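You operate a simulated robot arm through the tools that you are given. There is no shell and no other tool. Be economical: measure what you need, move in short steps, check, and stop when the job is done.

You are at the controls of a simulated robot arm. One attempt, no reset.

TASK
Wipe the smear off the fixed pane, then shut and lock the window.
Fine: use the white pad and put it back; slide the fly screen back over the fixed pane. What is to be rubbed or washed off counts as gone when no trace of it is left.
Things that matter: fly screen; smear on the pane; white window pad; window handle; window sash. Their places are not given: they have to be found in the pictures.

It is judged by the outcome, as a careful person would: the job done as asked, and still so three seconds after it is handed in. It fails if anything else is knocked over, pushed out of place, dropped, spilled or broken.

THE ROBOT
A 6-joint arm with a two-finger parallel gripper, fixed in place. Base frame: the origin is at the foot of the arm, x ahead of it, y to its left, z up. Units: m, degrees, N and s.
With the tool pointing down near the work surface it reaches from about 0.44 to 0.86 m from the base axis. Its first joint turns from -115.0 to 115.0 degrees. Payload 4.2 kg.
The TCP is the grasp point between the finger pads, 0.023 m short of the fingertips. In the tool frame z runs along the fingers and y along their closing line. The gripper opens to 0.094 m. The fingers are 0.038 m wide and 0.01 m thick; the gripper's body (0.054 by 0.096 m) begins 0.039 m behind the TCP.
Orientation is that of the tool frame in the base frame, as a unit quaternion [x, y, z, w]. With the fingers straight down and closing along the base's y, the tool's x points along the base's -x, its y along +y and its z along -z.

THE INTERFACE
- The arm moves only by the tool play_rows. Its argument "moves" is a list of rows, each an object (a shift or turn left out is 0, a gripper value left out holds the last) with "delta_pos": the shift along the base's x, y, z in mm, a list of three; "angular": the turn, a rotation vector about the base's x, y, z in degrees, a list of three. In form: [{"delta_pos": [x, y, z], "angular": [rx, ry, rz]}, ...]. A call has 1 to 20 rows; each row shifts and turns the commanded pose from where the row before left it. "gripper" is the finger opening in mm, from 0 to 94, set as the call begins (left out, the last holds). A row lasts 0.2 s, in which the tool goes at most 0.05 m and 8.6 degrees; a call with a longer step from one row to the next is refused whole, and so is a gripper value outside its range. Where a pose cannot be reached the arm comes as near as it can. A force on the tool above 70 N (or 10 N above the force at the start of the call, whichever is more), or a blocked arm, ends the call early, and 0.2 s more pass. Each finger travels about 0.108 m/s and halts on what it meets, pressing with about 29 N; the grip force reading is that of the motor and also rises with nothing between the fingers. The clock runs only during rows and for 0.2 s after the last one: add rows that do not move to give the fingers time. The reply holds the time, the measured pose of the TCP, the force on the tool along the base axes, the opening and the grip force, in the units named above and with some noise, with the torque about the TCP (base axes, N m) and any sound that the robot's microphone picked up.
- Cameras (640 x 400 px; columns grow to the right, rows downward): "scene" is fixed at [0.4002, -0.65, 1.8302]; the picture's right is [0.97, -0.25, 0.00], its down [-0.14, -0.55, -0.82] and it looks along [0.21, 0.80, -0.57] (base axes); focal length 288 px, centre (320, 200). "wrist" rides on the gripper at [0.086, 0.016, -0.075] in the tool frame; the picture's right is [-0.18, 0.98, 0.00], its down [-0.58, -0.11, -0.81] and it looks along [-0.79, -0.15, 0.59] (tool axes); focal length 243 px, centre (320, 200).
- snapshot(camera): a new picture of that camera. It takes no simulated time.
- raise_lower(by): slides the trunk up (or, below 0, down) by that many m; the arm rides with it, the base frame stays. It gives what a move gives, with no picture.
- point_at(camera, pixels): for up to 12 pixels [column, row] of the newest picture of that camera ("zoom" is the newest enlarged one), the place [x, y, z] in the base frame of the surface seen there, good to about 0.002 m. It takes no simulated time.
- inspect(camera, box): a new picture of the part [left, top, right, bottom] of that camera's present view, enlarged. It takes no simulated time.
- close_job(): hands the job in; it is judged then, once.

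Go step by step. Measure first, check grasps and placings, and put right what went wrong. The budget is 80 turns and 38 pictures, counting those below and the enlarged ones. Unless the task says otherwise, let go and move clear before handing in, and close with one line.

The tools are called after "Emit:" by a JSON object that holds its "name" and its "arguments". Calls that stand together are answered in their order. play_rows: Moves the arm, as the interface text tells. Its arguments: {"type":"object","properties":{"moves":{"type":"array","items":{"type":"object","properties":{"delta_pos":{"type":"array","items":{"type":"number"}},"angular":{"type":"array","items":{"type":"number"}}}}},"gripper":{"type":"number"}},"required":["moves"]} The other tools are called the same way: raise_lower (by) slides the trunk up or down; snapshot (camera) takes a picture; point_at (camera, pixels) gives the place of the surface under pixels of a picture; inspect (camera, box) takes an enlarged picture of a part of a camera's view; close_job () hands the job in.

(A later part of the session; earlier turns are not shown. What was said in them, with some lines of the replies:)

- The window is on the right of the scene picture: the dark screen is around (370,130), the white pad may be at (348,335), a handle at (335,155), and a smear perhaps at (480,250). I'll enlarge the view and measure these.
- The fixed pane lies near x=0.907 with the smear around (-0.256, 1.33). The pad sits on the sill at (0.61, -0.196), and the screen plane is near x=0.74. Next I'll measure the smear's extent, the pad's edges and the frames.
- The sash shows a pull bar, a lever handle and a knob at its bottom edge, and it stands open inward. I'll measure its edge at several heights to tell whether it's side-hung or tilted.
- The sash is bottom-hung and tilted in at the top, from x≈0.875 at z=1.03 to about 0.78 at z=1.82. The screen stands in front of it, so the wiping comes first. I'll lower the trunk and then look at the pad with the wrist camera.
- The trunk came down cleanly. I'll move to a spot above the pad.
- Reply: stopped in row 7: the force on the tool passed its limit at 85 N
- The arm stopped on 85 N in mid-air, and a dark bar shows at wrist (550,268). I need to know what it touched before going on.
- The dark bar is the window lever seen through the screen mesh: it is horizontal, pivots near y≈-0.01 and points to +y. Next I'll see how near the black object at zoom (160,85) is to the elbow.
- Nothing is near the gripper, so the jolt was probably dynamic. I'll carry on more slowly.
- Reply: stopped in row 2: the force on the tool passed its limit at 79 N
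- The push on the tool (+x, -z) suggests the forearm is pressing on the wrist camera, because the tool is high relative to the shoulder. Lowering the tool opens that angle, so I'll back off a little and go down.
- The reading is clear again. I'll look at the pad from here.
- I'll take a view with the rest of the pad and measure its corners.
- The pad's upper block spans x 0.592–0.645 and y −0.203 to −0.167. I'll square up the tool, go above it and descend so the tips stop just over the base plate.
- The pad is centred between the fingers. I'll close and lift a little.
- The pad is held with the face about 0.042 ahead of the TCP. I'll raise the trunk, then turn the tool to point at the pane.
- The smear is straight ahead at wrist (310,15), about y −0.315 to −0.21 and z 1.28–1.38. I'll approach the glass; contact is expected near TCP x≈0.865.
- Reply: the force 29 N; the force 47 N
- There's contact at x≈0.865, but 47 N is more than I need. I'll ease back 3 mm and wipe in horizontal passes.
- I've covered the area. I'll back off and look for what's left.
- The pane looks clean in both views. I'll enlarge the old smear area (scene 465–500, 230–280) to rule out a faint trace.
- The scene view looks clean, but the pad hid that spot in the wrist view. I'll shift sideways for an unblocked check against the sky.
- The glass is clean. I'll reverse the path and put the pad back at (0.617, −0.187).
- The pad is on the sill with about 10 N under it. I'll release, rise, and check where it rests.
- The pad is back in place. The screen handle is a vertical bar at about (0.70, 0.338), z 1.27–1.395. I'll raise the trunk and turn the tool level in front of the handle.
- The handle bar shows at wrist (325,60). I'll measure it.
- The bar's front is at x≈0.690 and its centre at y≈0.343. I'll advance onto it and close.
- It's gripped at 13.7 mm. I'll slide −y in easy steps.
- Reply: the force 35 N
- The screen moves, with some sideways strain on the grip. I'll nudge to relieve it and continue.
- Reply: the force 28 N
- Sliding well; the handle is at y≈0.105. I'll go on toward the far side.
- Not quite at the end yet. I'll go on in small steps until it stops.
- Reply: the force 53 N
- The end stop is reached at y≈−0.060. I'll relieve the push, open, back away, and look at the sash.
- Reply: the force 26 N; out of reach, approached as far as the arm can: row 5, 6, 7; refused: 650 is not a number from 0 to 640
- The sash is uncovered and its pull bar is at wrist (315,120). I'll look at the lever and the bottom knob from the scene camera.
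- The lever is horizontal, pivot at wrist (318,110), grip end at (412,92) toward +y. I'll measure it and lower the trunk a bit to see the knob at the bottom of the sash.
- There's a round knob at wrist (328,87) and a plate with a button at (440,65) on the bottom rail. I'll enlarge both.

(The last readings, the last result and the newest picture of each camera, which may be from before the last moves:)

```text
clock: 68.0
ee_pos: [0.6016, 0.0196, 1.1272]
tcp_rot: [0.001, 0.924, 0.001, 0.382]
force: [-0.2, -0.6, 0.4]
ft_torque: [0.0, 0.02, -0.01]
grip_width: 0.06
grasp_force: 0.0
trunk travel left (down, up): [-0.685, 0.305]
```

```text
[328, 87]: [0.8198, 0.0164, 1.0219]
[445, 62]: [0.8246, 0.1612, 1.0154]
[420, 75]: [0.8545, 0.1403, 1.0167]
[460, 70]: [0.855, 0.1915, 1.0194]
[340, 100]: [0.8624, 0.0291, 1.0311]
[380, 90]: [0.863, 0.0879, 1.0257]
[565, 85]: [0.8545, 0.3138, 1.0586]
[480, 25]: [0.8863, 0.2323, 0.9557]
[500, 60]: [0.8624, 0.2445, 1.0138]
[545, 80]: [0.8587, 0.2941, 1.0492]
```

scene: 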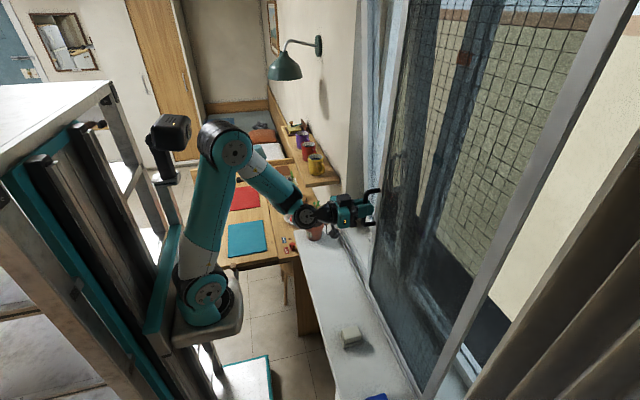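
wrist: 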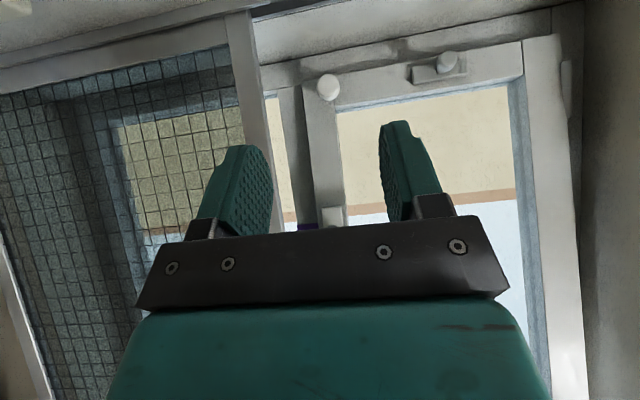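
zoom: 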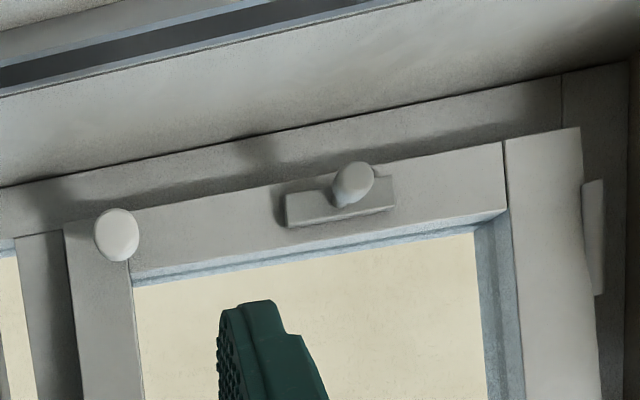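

The named lock is the lever, and the sash must be shut first. I'll push with closed fingers on the sash's free stile near z=1.55, above the pull bar and clear of the screen's edge (y≈−0.054).

Emit:
{"name": "raise_lower", "arguments": {"by": 0.28}}

Emit:
{"name": "play_rows", "arguments": {"moves": [{"delta_pos": [10, 0, 20], "angular": [0, -7.5, 0]}, {"delta_pos": [10, 0, 20], "angular": [0, -7.5, 0]}, {"delta_pos": [10, 0, 25], "angular": [0, -7.5, 0]}, {"delta_pos": [10, 0, 25], "angular": [0, -7.5, 0]}, {"delta_pos": [10, -3, 25], "angular": [0, -7.5, 0]}, {"delta_pos": [10, -3, 25], "angular": [0, -7.5, 0]}, {}, {}], "gripper": 0}}

Emit:
{"name": "snapshot", "arguments": {"camera": "wrist"}}

```text
clock: 70.8
ee_pos: [0.6013, 0.0198, 1.4063]
tcp_rot: [0.0, 0.924, 0.001, 0.382]
force: [-0.4, 0.2, -0.9]
ft_torque: [-0.02, 0.02, 0.0]
grip_width: 0.0601
grasp_force: 0.1
trunk travel left (down, up): [-0.965, 0.025]
```

```text
clock: 72.7
ee_pos: [0.6635, 0.013, 1.5464]
tcp_rot: [0.0, 0.707, 0.001, 0.707]
force: [1.4, -0.3, 0.0]
ft_torque: [0.02, 0.0, -0.01]
grip_width: 0.0
grasp_force: 29.3
trunk travel left (down, up): [-0.965, 0.025]
```

```text
10 pictures are left
```

wrist: 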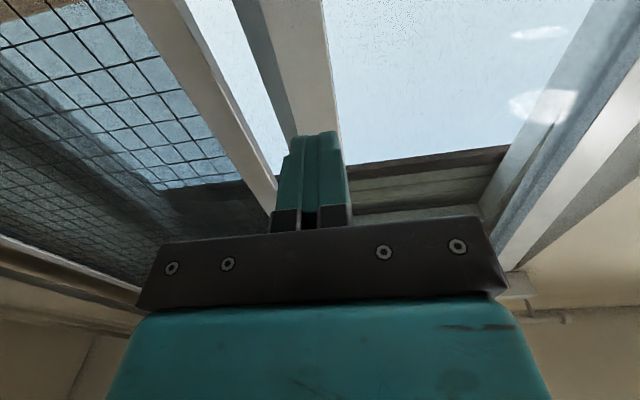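

The stile lies directly ahead, around wrist (300,70). I'll confirm its y span before pushing.

Emit:
{"name": "point_at", "arguments": {"camera": "wrist", "pixels": [[275, 40], [318, 40], [282, 90], [325, 100], [270, 200], [225, 120], [340, 210], [270, 5], [315, 5]]}}

```text
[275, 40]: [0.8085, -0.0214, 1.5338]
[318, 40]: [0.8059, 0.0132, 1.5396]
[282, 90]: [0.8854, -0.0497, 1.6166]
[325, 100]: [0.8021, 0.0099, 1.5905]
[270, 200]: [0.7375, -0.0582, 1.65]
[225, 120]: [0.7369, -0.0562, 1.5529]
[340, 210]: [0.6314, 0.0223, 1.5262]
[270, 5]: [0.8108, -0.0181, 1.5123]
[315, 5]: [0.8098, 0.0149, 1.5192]
```

The stile spans y −0.024 to 0.016. I'll go to y≈0.004, leaving about 10 mm to the screen's edge, and push gently.

Emit:
{"name": "play_rows", "arguments": {"moves": [{"delta_pos": [10, -9, 0]}, {"delta_pos": [20, 0, 0]}, {"delta_pos": [25, 0, 0]}, {"delta_pos": [25, 0, 0]}, {"delta_pos": [20, 0, 0]}, {"delta_pos": [12, 0, 0]}, {}]}}

Emit:
{"name": "play_rows", "arguments": {"moves": [{"delta_pos": [6, 0, 0]}, {"delta_pos": [6, 0, 0]}, {"delta_pos": [6, 0, 0]}, {}]}}

```text
clock: 74.2
ee_pos: [0.7727, 0.005, 1.5463]
tcp_rot: [0.0, 0.708, 0.002, 0.707]
force: [-0.1, 0.4, 0.1]
ft_torque: [0.03, 0.0, 0.04]
grip_width: 0.0
grasp_force: 28.9
trunk travel left (down, up): [-0.965, 0.025]
```

```text
clock: 75.2
ee_pos: [0.7911, 0.0066, 1.5463]
tcp_rot: [0.0, 0.707, 0.001, 0.707]
force: [-4.1, 1.3, 1.4]
ft_torque: [-0.01, -0.12, -0.02]
grip_width: 0.0002
grasp_force: 29.2
trunk travel left (down, up): [-0.965, 0.025]
```

The sash yields at about 4 N. I'll keep pushing toward TCP x≈0.842.

Emit:
{"name": "play_rows", "arguments": {"moves": [{"delta_pos": [8, 0, 0]}, {"delta_pos": [8, 0, 0]}, {"delta_pos": [8, 0, 0]}, {"delta_pos": [8, 0, 0]}, {"delta_pos": [6, 0, 0]}, {}]}}

Emit:
{"name": "play_rows", "arguments": {"moves": [{"delta_pos": [4, 0, 0]}, {"delta_pos": [4, 0, 0]}, {"delta_pos": [4, 0, 0]}, {}]}}

```text
clock: 76.7
ee_pos: [0.8288, 0.0062, 1.545]
tcp_rot: [-0.001, 0.708, 0.002, 0.706]
force: [-1.8, -0.8, -1.4]
ft_torque: [0.08, 0.05, 0.01]
grip_width: 0.0
grasp_force: 29.3
trunk travel left (down, up): [-0.965, 0.025]
```

```text
clock: 77.7
ee_pos: [0.8407, 0.0044, 1.5443]
tcp_rot: [0.001, 0.708, 0.002, 0.706]
force: [-0.2, 0.4, -0.7]
ft_torque: [-0.01, 0.0, -0.01]
grip_width: 0.0
grasp_force: 29.3
trunk travel left (down, up): [-0.965, 0.025]
```

Emit:
{"name": "play_rows", "arguments": {"moves": [{"delta_pos": [3, 0, 0]}, {"delta_pos": [3, 0, 0]}, {}]}}

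Emit:
{"name": "play_rows", "arguments": {"moves": [{"delta_pos": [2, 0, 0]}, {"delta_pos": [2, 0, 0]}, {}]}}

Emit:
{"name": "snapshot", "arguments": {"camera": "wrist"}}

```text
clock: 78.5
ee_pos: [0.8425, 0.0048, 1.5452]
tcp_rot: [-0.002, 0.708, 0.003, 0.706]
force: [-53.6, 0.7, -12.7]
ft_torque: [0.37, -0.7, 0.0]
grip_width: 0.0
grasp_force: 29.1
trunk travel left (down, up): [-0.965, 0.025]
```

```text
clock: 78.8
ee_pos: [0.8412, 0.0039, 1.5459]
tcp_rot: [-0.001, 0.709, 0.001, 0.705]
force: [-56.1, -0.9, -2.3]
ft_torque: [0.24, -0.99, -0.07]
grip_width: 0.0
grasp_force: 29.2
trunk travel left (down, up): [-0.965, 0.025]
stopped in row 1: the force on the tool passed its limit at 74 N (the readings are from after the stop); the commanded pose is now the measured one
```

```text
9 pictures are left
```

wrist: 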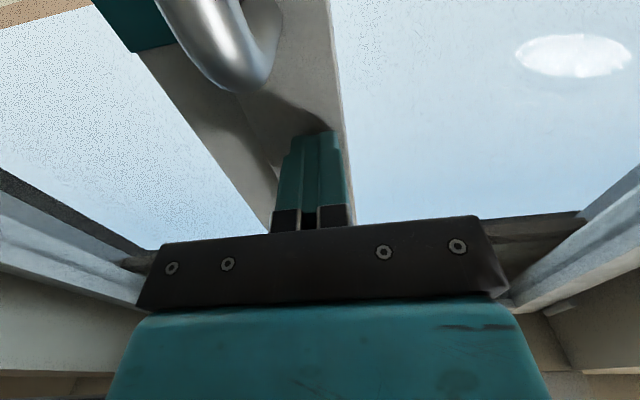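

The sash is hard against its frame (56 N at x≈0.842). I'll back off, move over in front of the lever, and check that the sash stays shut.

Emit:
{"name": "play_rows", "arguments": {"moves": [{"delta_pos": [-10, 0, 0]}, {"delta_pos": [-25, 0, 0]}, {"delta_pos": [-30, 0, 0]}, {"delta_pos": [-30, 5, 0]}, {"delta_pos": [-30, 15, 0]}, {"delta_pos": [-20, 20, 0]}, {"delta_pos": [0, 20, 0]}, {"delta_pos": [0, 20, 0]}, {}]}}

Emit:
{"name": "raise_lower", "arguments": {"by": -0.25}}

Emit:
{"name": "snapshot", "arguments": {"camera": "wrist"}}

```text
clock: 80.8
ee_pos: [0.7032, 0.0822, 1.5451]
tcp_rot: [-0.001, 0.71, 0.002, 0.704]
force: [0.4, -0.1, 0.1]
ft_torque: [0.01, -0.06, -0.01]
grip_width: 0.0
grasp_force: 29.4
trunk travel left (down, up): [-0.965, 0.025]
```

```text
clock: 83.4
ee_pos: [0.7038, 0.0817, 1.296]
tcp_rot: [0.0, 0.71, 0.001, 0.704]
force: [0.8, -0.6, 0.2]
ft_torque: [0.0, -0.02, 0.01]
grip_width: 0.0
grasp_force: 29.7
trunk travel left (down, up): [-0.715, 0.275]
```

```text
8 pictures are left
```

wrist: 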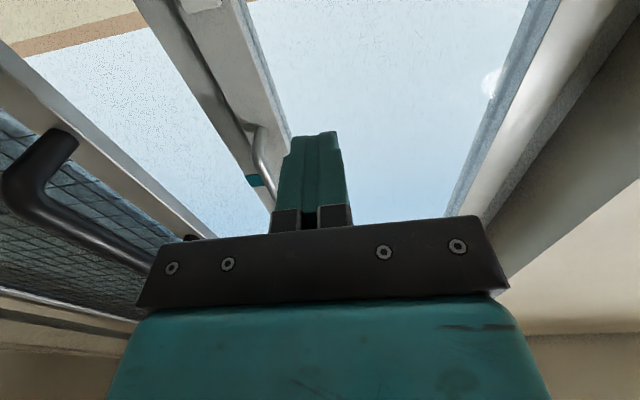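

I'll measure the stile and handle plate to verify it's still closed.

Emit:
{"name": "point_at", "arguments": {"camera": "wrist", "pixels": [[205, 60], [230, 80], [195, 5], [200, 30], [262, 180], [150, 60], [260, 130]]}}

```text
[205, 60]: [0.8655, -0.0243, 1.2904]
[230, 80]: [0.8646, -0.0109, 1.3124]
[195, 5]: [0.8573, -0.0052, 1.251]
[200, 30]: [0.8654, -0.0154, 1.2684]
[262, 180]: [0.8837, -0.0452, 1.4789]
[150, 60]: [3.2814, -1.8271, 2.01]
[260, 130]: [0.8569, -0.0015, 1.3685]
```

The sash stands plumb at x=0.865, so the lever bar should now be at x≈0.809–0.825 and z≈1.22. I'll put the closed fingertips above the lever's far end, then press down.

Emit:
{"name": "play_rows", "arguments": {"moves": [{"delta_pos": [20, 6, -6], "angular": [0, -0.5, 0]}, {"delta_pos": [25, 2, -5]}, {"delta_pos": [25, 0, -5]}, {"delta_pos": [25, 0, -5]}, {"delta_pos": [17, 0, 0]}, {}]}}

Emit:
{"name": "play_rows", "arguments": {"moves": [{"delta_pos": [0, 0, -6]}, {"delta_pos": [0, 0, -6]}, {"delta_pos": [0, 0, -6]}, {}]}}

```text
clock: 84.8
ee_pos: [0.8156, 0.0903, 1.2748]
tcp_rot: [-0.001, 0.707, 0.002, 0.707]
force: [0.3, -0.2, 0.3]
ft_torque: [0.0, 0.0, -0.02]
grip_width: 0.0
grasp_force: 28.7
trunk travel left (down, up): [-0.715, 0.275]
```

```text
clock: 85.8
ee_pos: [0.8135, 0.0908, 1.2578]
tcp_rot: [0.0, 0.707, 0.001, 0.707]
force: [-0.1, 0.2, 0.3]
ft_torque: [0.0, -0.01, 0.0]
grip_width: 0.0001
grasp_force: 28.9
trunk travel left (down, up): [-0.715, 0.275]
```

Emit:
{"name": "play_rows", "arguments": {"moves": [{"delta_pos": [0, 0, -6]}, {"delta_pos": [0, 0, -6]}, {"delta_pos": [0, 0, -4]}, {}]}}

Emit:
{"name": "play_rows", "arguments": {"moves": [{"delta_pos": [0, 0, -4]}, {"delta_pos": [0, 0, -4]}, {"delta_pos": [0, 0, -4]}, {}]}}

```text
clock: 86.8
ee_pos: [0.8139, 0.09, 1.242]
tcp_rot: [-0.001, 0.707, 0.002, 0.707]
force: [-0.3, 0.2, 0.6]
ft_torque: [-0.02, -0.04, 0.03]
grip_width: 0.0
grasp_force: 28.9
trunk travel left (down, up): [-0.715, 0.275]
```

```text
clock: 87.8
ee_pos: [0.8147, 0.089, 1.2285]
tcp_rot: [-0.001, 0.707, 0.002, 0.707]
force: [-0.7, 0.8, -0.5]
ft_torque: [0.0, -0.01, 0.03]
grip_width: 0.0001
grasp_force: 29.4
trunk travel left (down, up): [-0.715, 0.275]
```

There's still no force with the finger's lower edge at z≈1.21, so the lever either turns freely or isn't where I think. I'll look.

Emit:
{"name": "snapshot", "arguments": {"camera": "wrist"}}

```text
7 pictures are left
```

wrist: 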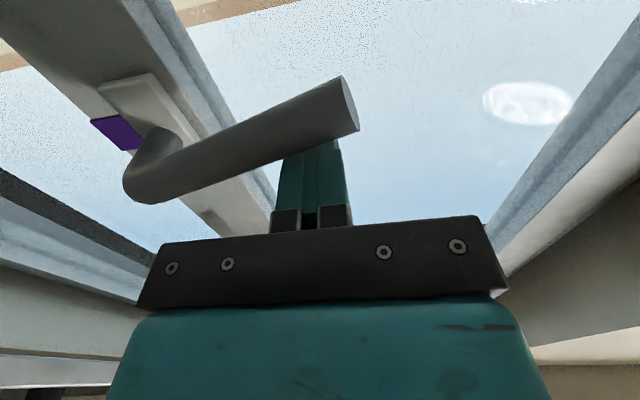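

The lever is just under the fingers, with its end at wrist (345,105). I'll measure how far it has turned.

Emit:
{"name": "point_at", "arguments": {"camera": "wrist", "pixels": [[150, 175], [200, 155], [260, 130], [320, 105], [345, 100], [350, 115], [300, 155]]}}

```text
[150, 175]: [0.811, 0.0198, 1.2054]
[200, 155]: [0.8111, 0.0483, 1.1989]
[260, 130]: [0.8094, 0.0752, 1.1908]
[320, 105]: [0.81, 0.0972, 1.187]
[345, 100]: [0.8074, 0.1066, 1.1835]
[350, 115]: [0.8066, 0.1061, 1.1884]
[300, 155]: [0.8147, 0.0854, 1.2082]
```

It has already turned about 13° downward with hardly any resistance. I'll follow the arc around the pivot.

Emit:
{"name": "play_rows", "arguments": {"moves": [{"delta_pos": [0, 0, -8]}, {"delta_pos": [0, 0, -8]}, {"delta_pos": [0, 0, -8]}, {"delta_pos": [0, -4, -12]}, {"delta_pos": [0, -4, -11]}, {"delta_pos": [0, -7, -11]}, {"delta_pos": [0, -8, -10]}, {}]}}

Emit:
{"name": "play_rows", "arguments": {"moves": [{"delta_pos": [0, -10, -8]}, {"delta_pos": [0, -11, -8]}, {"delta_pos": [0, -9, -6]}, {"delta_pos": [0, -9, -3]}, {}]}}

Emit:
{"name": "play_rows", "arguments": {"moves": [{"delta_pos": [0, -5, 0]}, {"delta_pos": [0, -4, 0]}, {}]}}

```text
clock: 89.6
ee_pos: [0.8161, 0.0676, 1.1595]
tcp_rot: [0.0, 0.707, 0.001, 0.707]
force: [0.2, -0.1, -0.1]
ft_torque: [-0.01, -0.01, 0.0]
grip_width: 0.0
grasp_force: 29.0
trunk travel left (down, up): [-0.715, 0.275]
```

```text
clock: 90.8
ee_pos: [0.8146, 0.0295, 1.1362]
tcp_rot: [-0.001, 0.707, 0.002, 0.707]
force: [-0.6, 0.2, -0.1]
ft_torque: [0.02, -0.03, 0.02]
grip_width: 0.0002
grasp_force: 29.1
trunk travel left (down, up): [-0.715, 0.275]
```

```text
clock: 91.6
ee_pos: [0.8166, 0.0188, 1.1341]
tcp_rot: [0.0, 0.707, 0.003, 0.707]
force: [0.3, -0.8, -0.7]
ft_torque: [0.03, -0.01, 0.02]
grip_width: 0.0
grasp_force: 29.2
trunk travel left (down, up): [-0.715, 0.275]
```

That should be close to vertical. I'll nudge gently for the end stop, then look.

Emit:
{"name": "play_rows", "arguments": {"moves": [{"delta_pos": [0, -2.5, 0]}, {"delta_pos": [0, -2, 0]}, {}]}}

Emit:
{"name": "snapshot", "arguments": {"camera": "wrist"}}

```text
clock: 92.4
ee_pos: [0.8152, 0.0175, 1.1356]
tcp_rot: [-0.003, 0.707, 0.003, 0.707]
force: [0.7, 30.7, -4.8]
ft_torque: [-0.33, 0.0, 0.05]
grip_width: 0.0001
grasp_force: 29.0
trunk travel left (down, up): [-0.715, 0.275]
```

```text
6 pictures are left
```

wrist: 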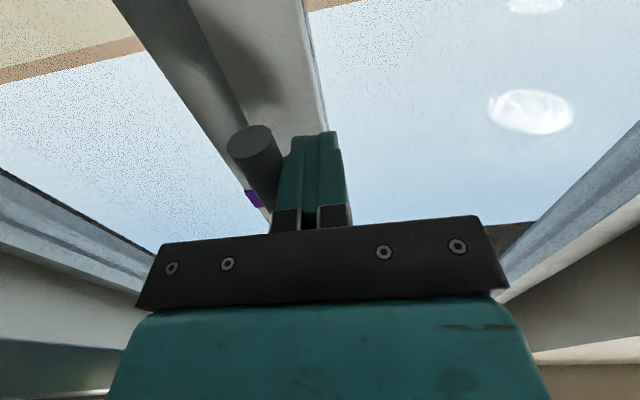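

The stop came at 31 N with the lever pointing straight down (its end at wrist (250,140)). I'll back away to the side and then out, and check everything.

Emit:
{"name": "play_rows", "arguments": {"moves": [{"delta_pos": [0, 8, 0]}, {"delta_pos": [0, 8, 0]}, {"delta_pos": [-25, 0, 0]}, {"delta_pos": [-30, 0, 0]}, {"delta_pos": [-35, 0, 0]}, {"delta_pos": [-30, 0, 5]}, {"delta_pos": [-10, 0, 5], "angular": [0, 7.5, 0]}, {"delta_pos": [-10, 0, 5], "angular": [0, 7.5, 0]}, {"delta_pos": [-10, 0, 5], "angular": [0, 7.5, 0]}, {"delta_pos": [-10, 0, 5], "angular": [0, 7.5, 0]}, {"delta_pos": [-10, 0, 10], "angular": [0, 7.5, 0]}, {"delta_pos": [-10, 0, 10], "angular": [0, 7.5, 0]}, {}]}}

Emit:
{"name": "snapshot", "arguments": {"camera": "wrist"}}

Emit:
{"name": "snapshot", "arguments": {"camera": "scene"}}

```text
clock: 95.2
ee_pos: [0.6376, 0.0292, 1.1812]
tcp_rot: [-0.001, 0.925, 0.002, 0.381]
force: [0.4, 0.0, 0.4]
ft_torque: [0.03, 0.01, 0.03]
grip_width: 0.0
grasp_force: 29.4
trunk travel left (down, up): [-0.715, 0.275]
```

```text
5 pictures are left
```

wrist: 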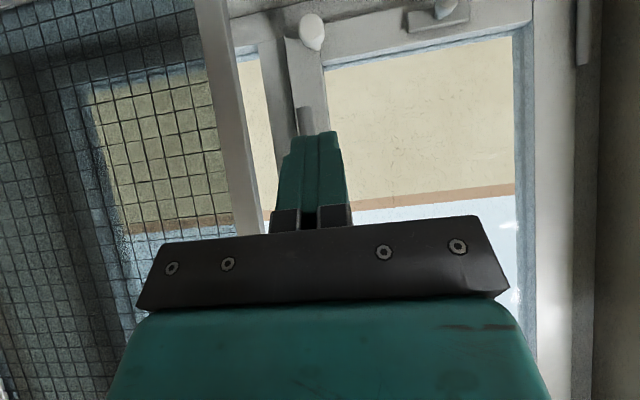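

```text
4 pictures are left
```

scene: 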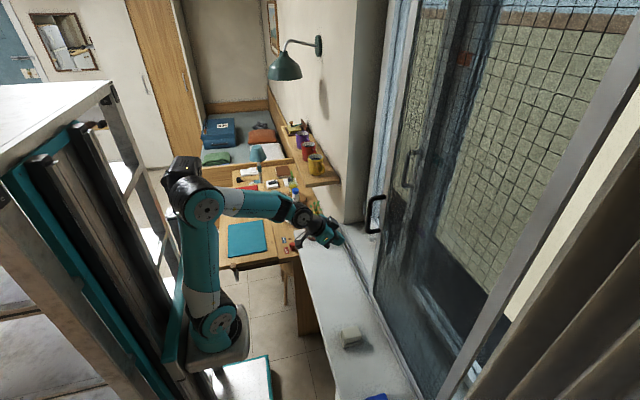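

The lever hangs down (wrist (305,120)), the pad is on the sill and the screen covers the fixed pane. I'll confirm the sash and lever positions.

Emit:
{"name": "point_at", "arguments": {"camera": "wrist", "pixels": [[304, 115], [300, 60], [318, 95], [312, 30], [435, 15], [350, 50], [525, 100], [245, 180]]}}

Emit:
{"name": "inspect", "arguments": {"camera": "wrist", "box": [240, 0, 480, 150]}}

```text
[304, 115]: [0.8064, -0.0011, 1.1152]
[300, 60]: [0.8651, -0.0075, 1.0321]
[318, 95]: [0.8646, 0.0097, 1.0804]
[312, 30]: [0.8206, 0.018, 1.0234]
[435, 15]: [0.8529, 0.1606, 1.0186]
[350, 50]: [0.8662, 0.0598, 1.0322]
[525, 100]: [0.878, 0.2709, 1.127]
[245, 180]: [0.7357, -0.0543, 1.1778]
```

```text
2.67 times, centred on (360, 75) of wrist
```

zoom: 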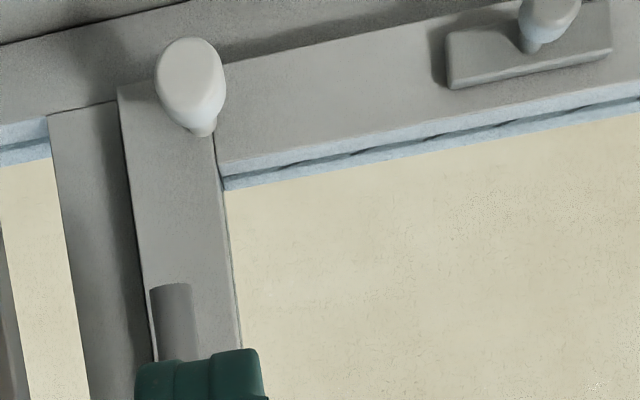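

The sash is flush at x=0.865, the lever is straight down (end at y≈0, z≈1.11), and the gripper is clear of everything. I'm handing it in.

Emit:
{"name": "close_job", "arguments": {}}

```text
The job is handed in.
```

The smear is wiped off, the white pad is back on the sill, the fly screen is over the fixed pane, and the window is shut and locked with its handle turned down.
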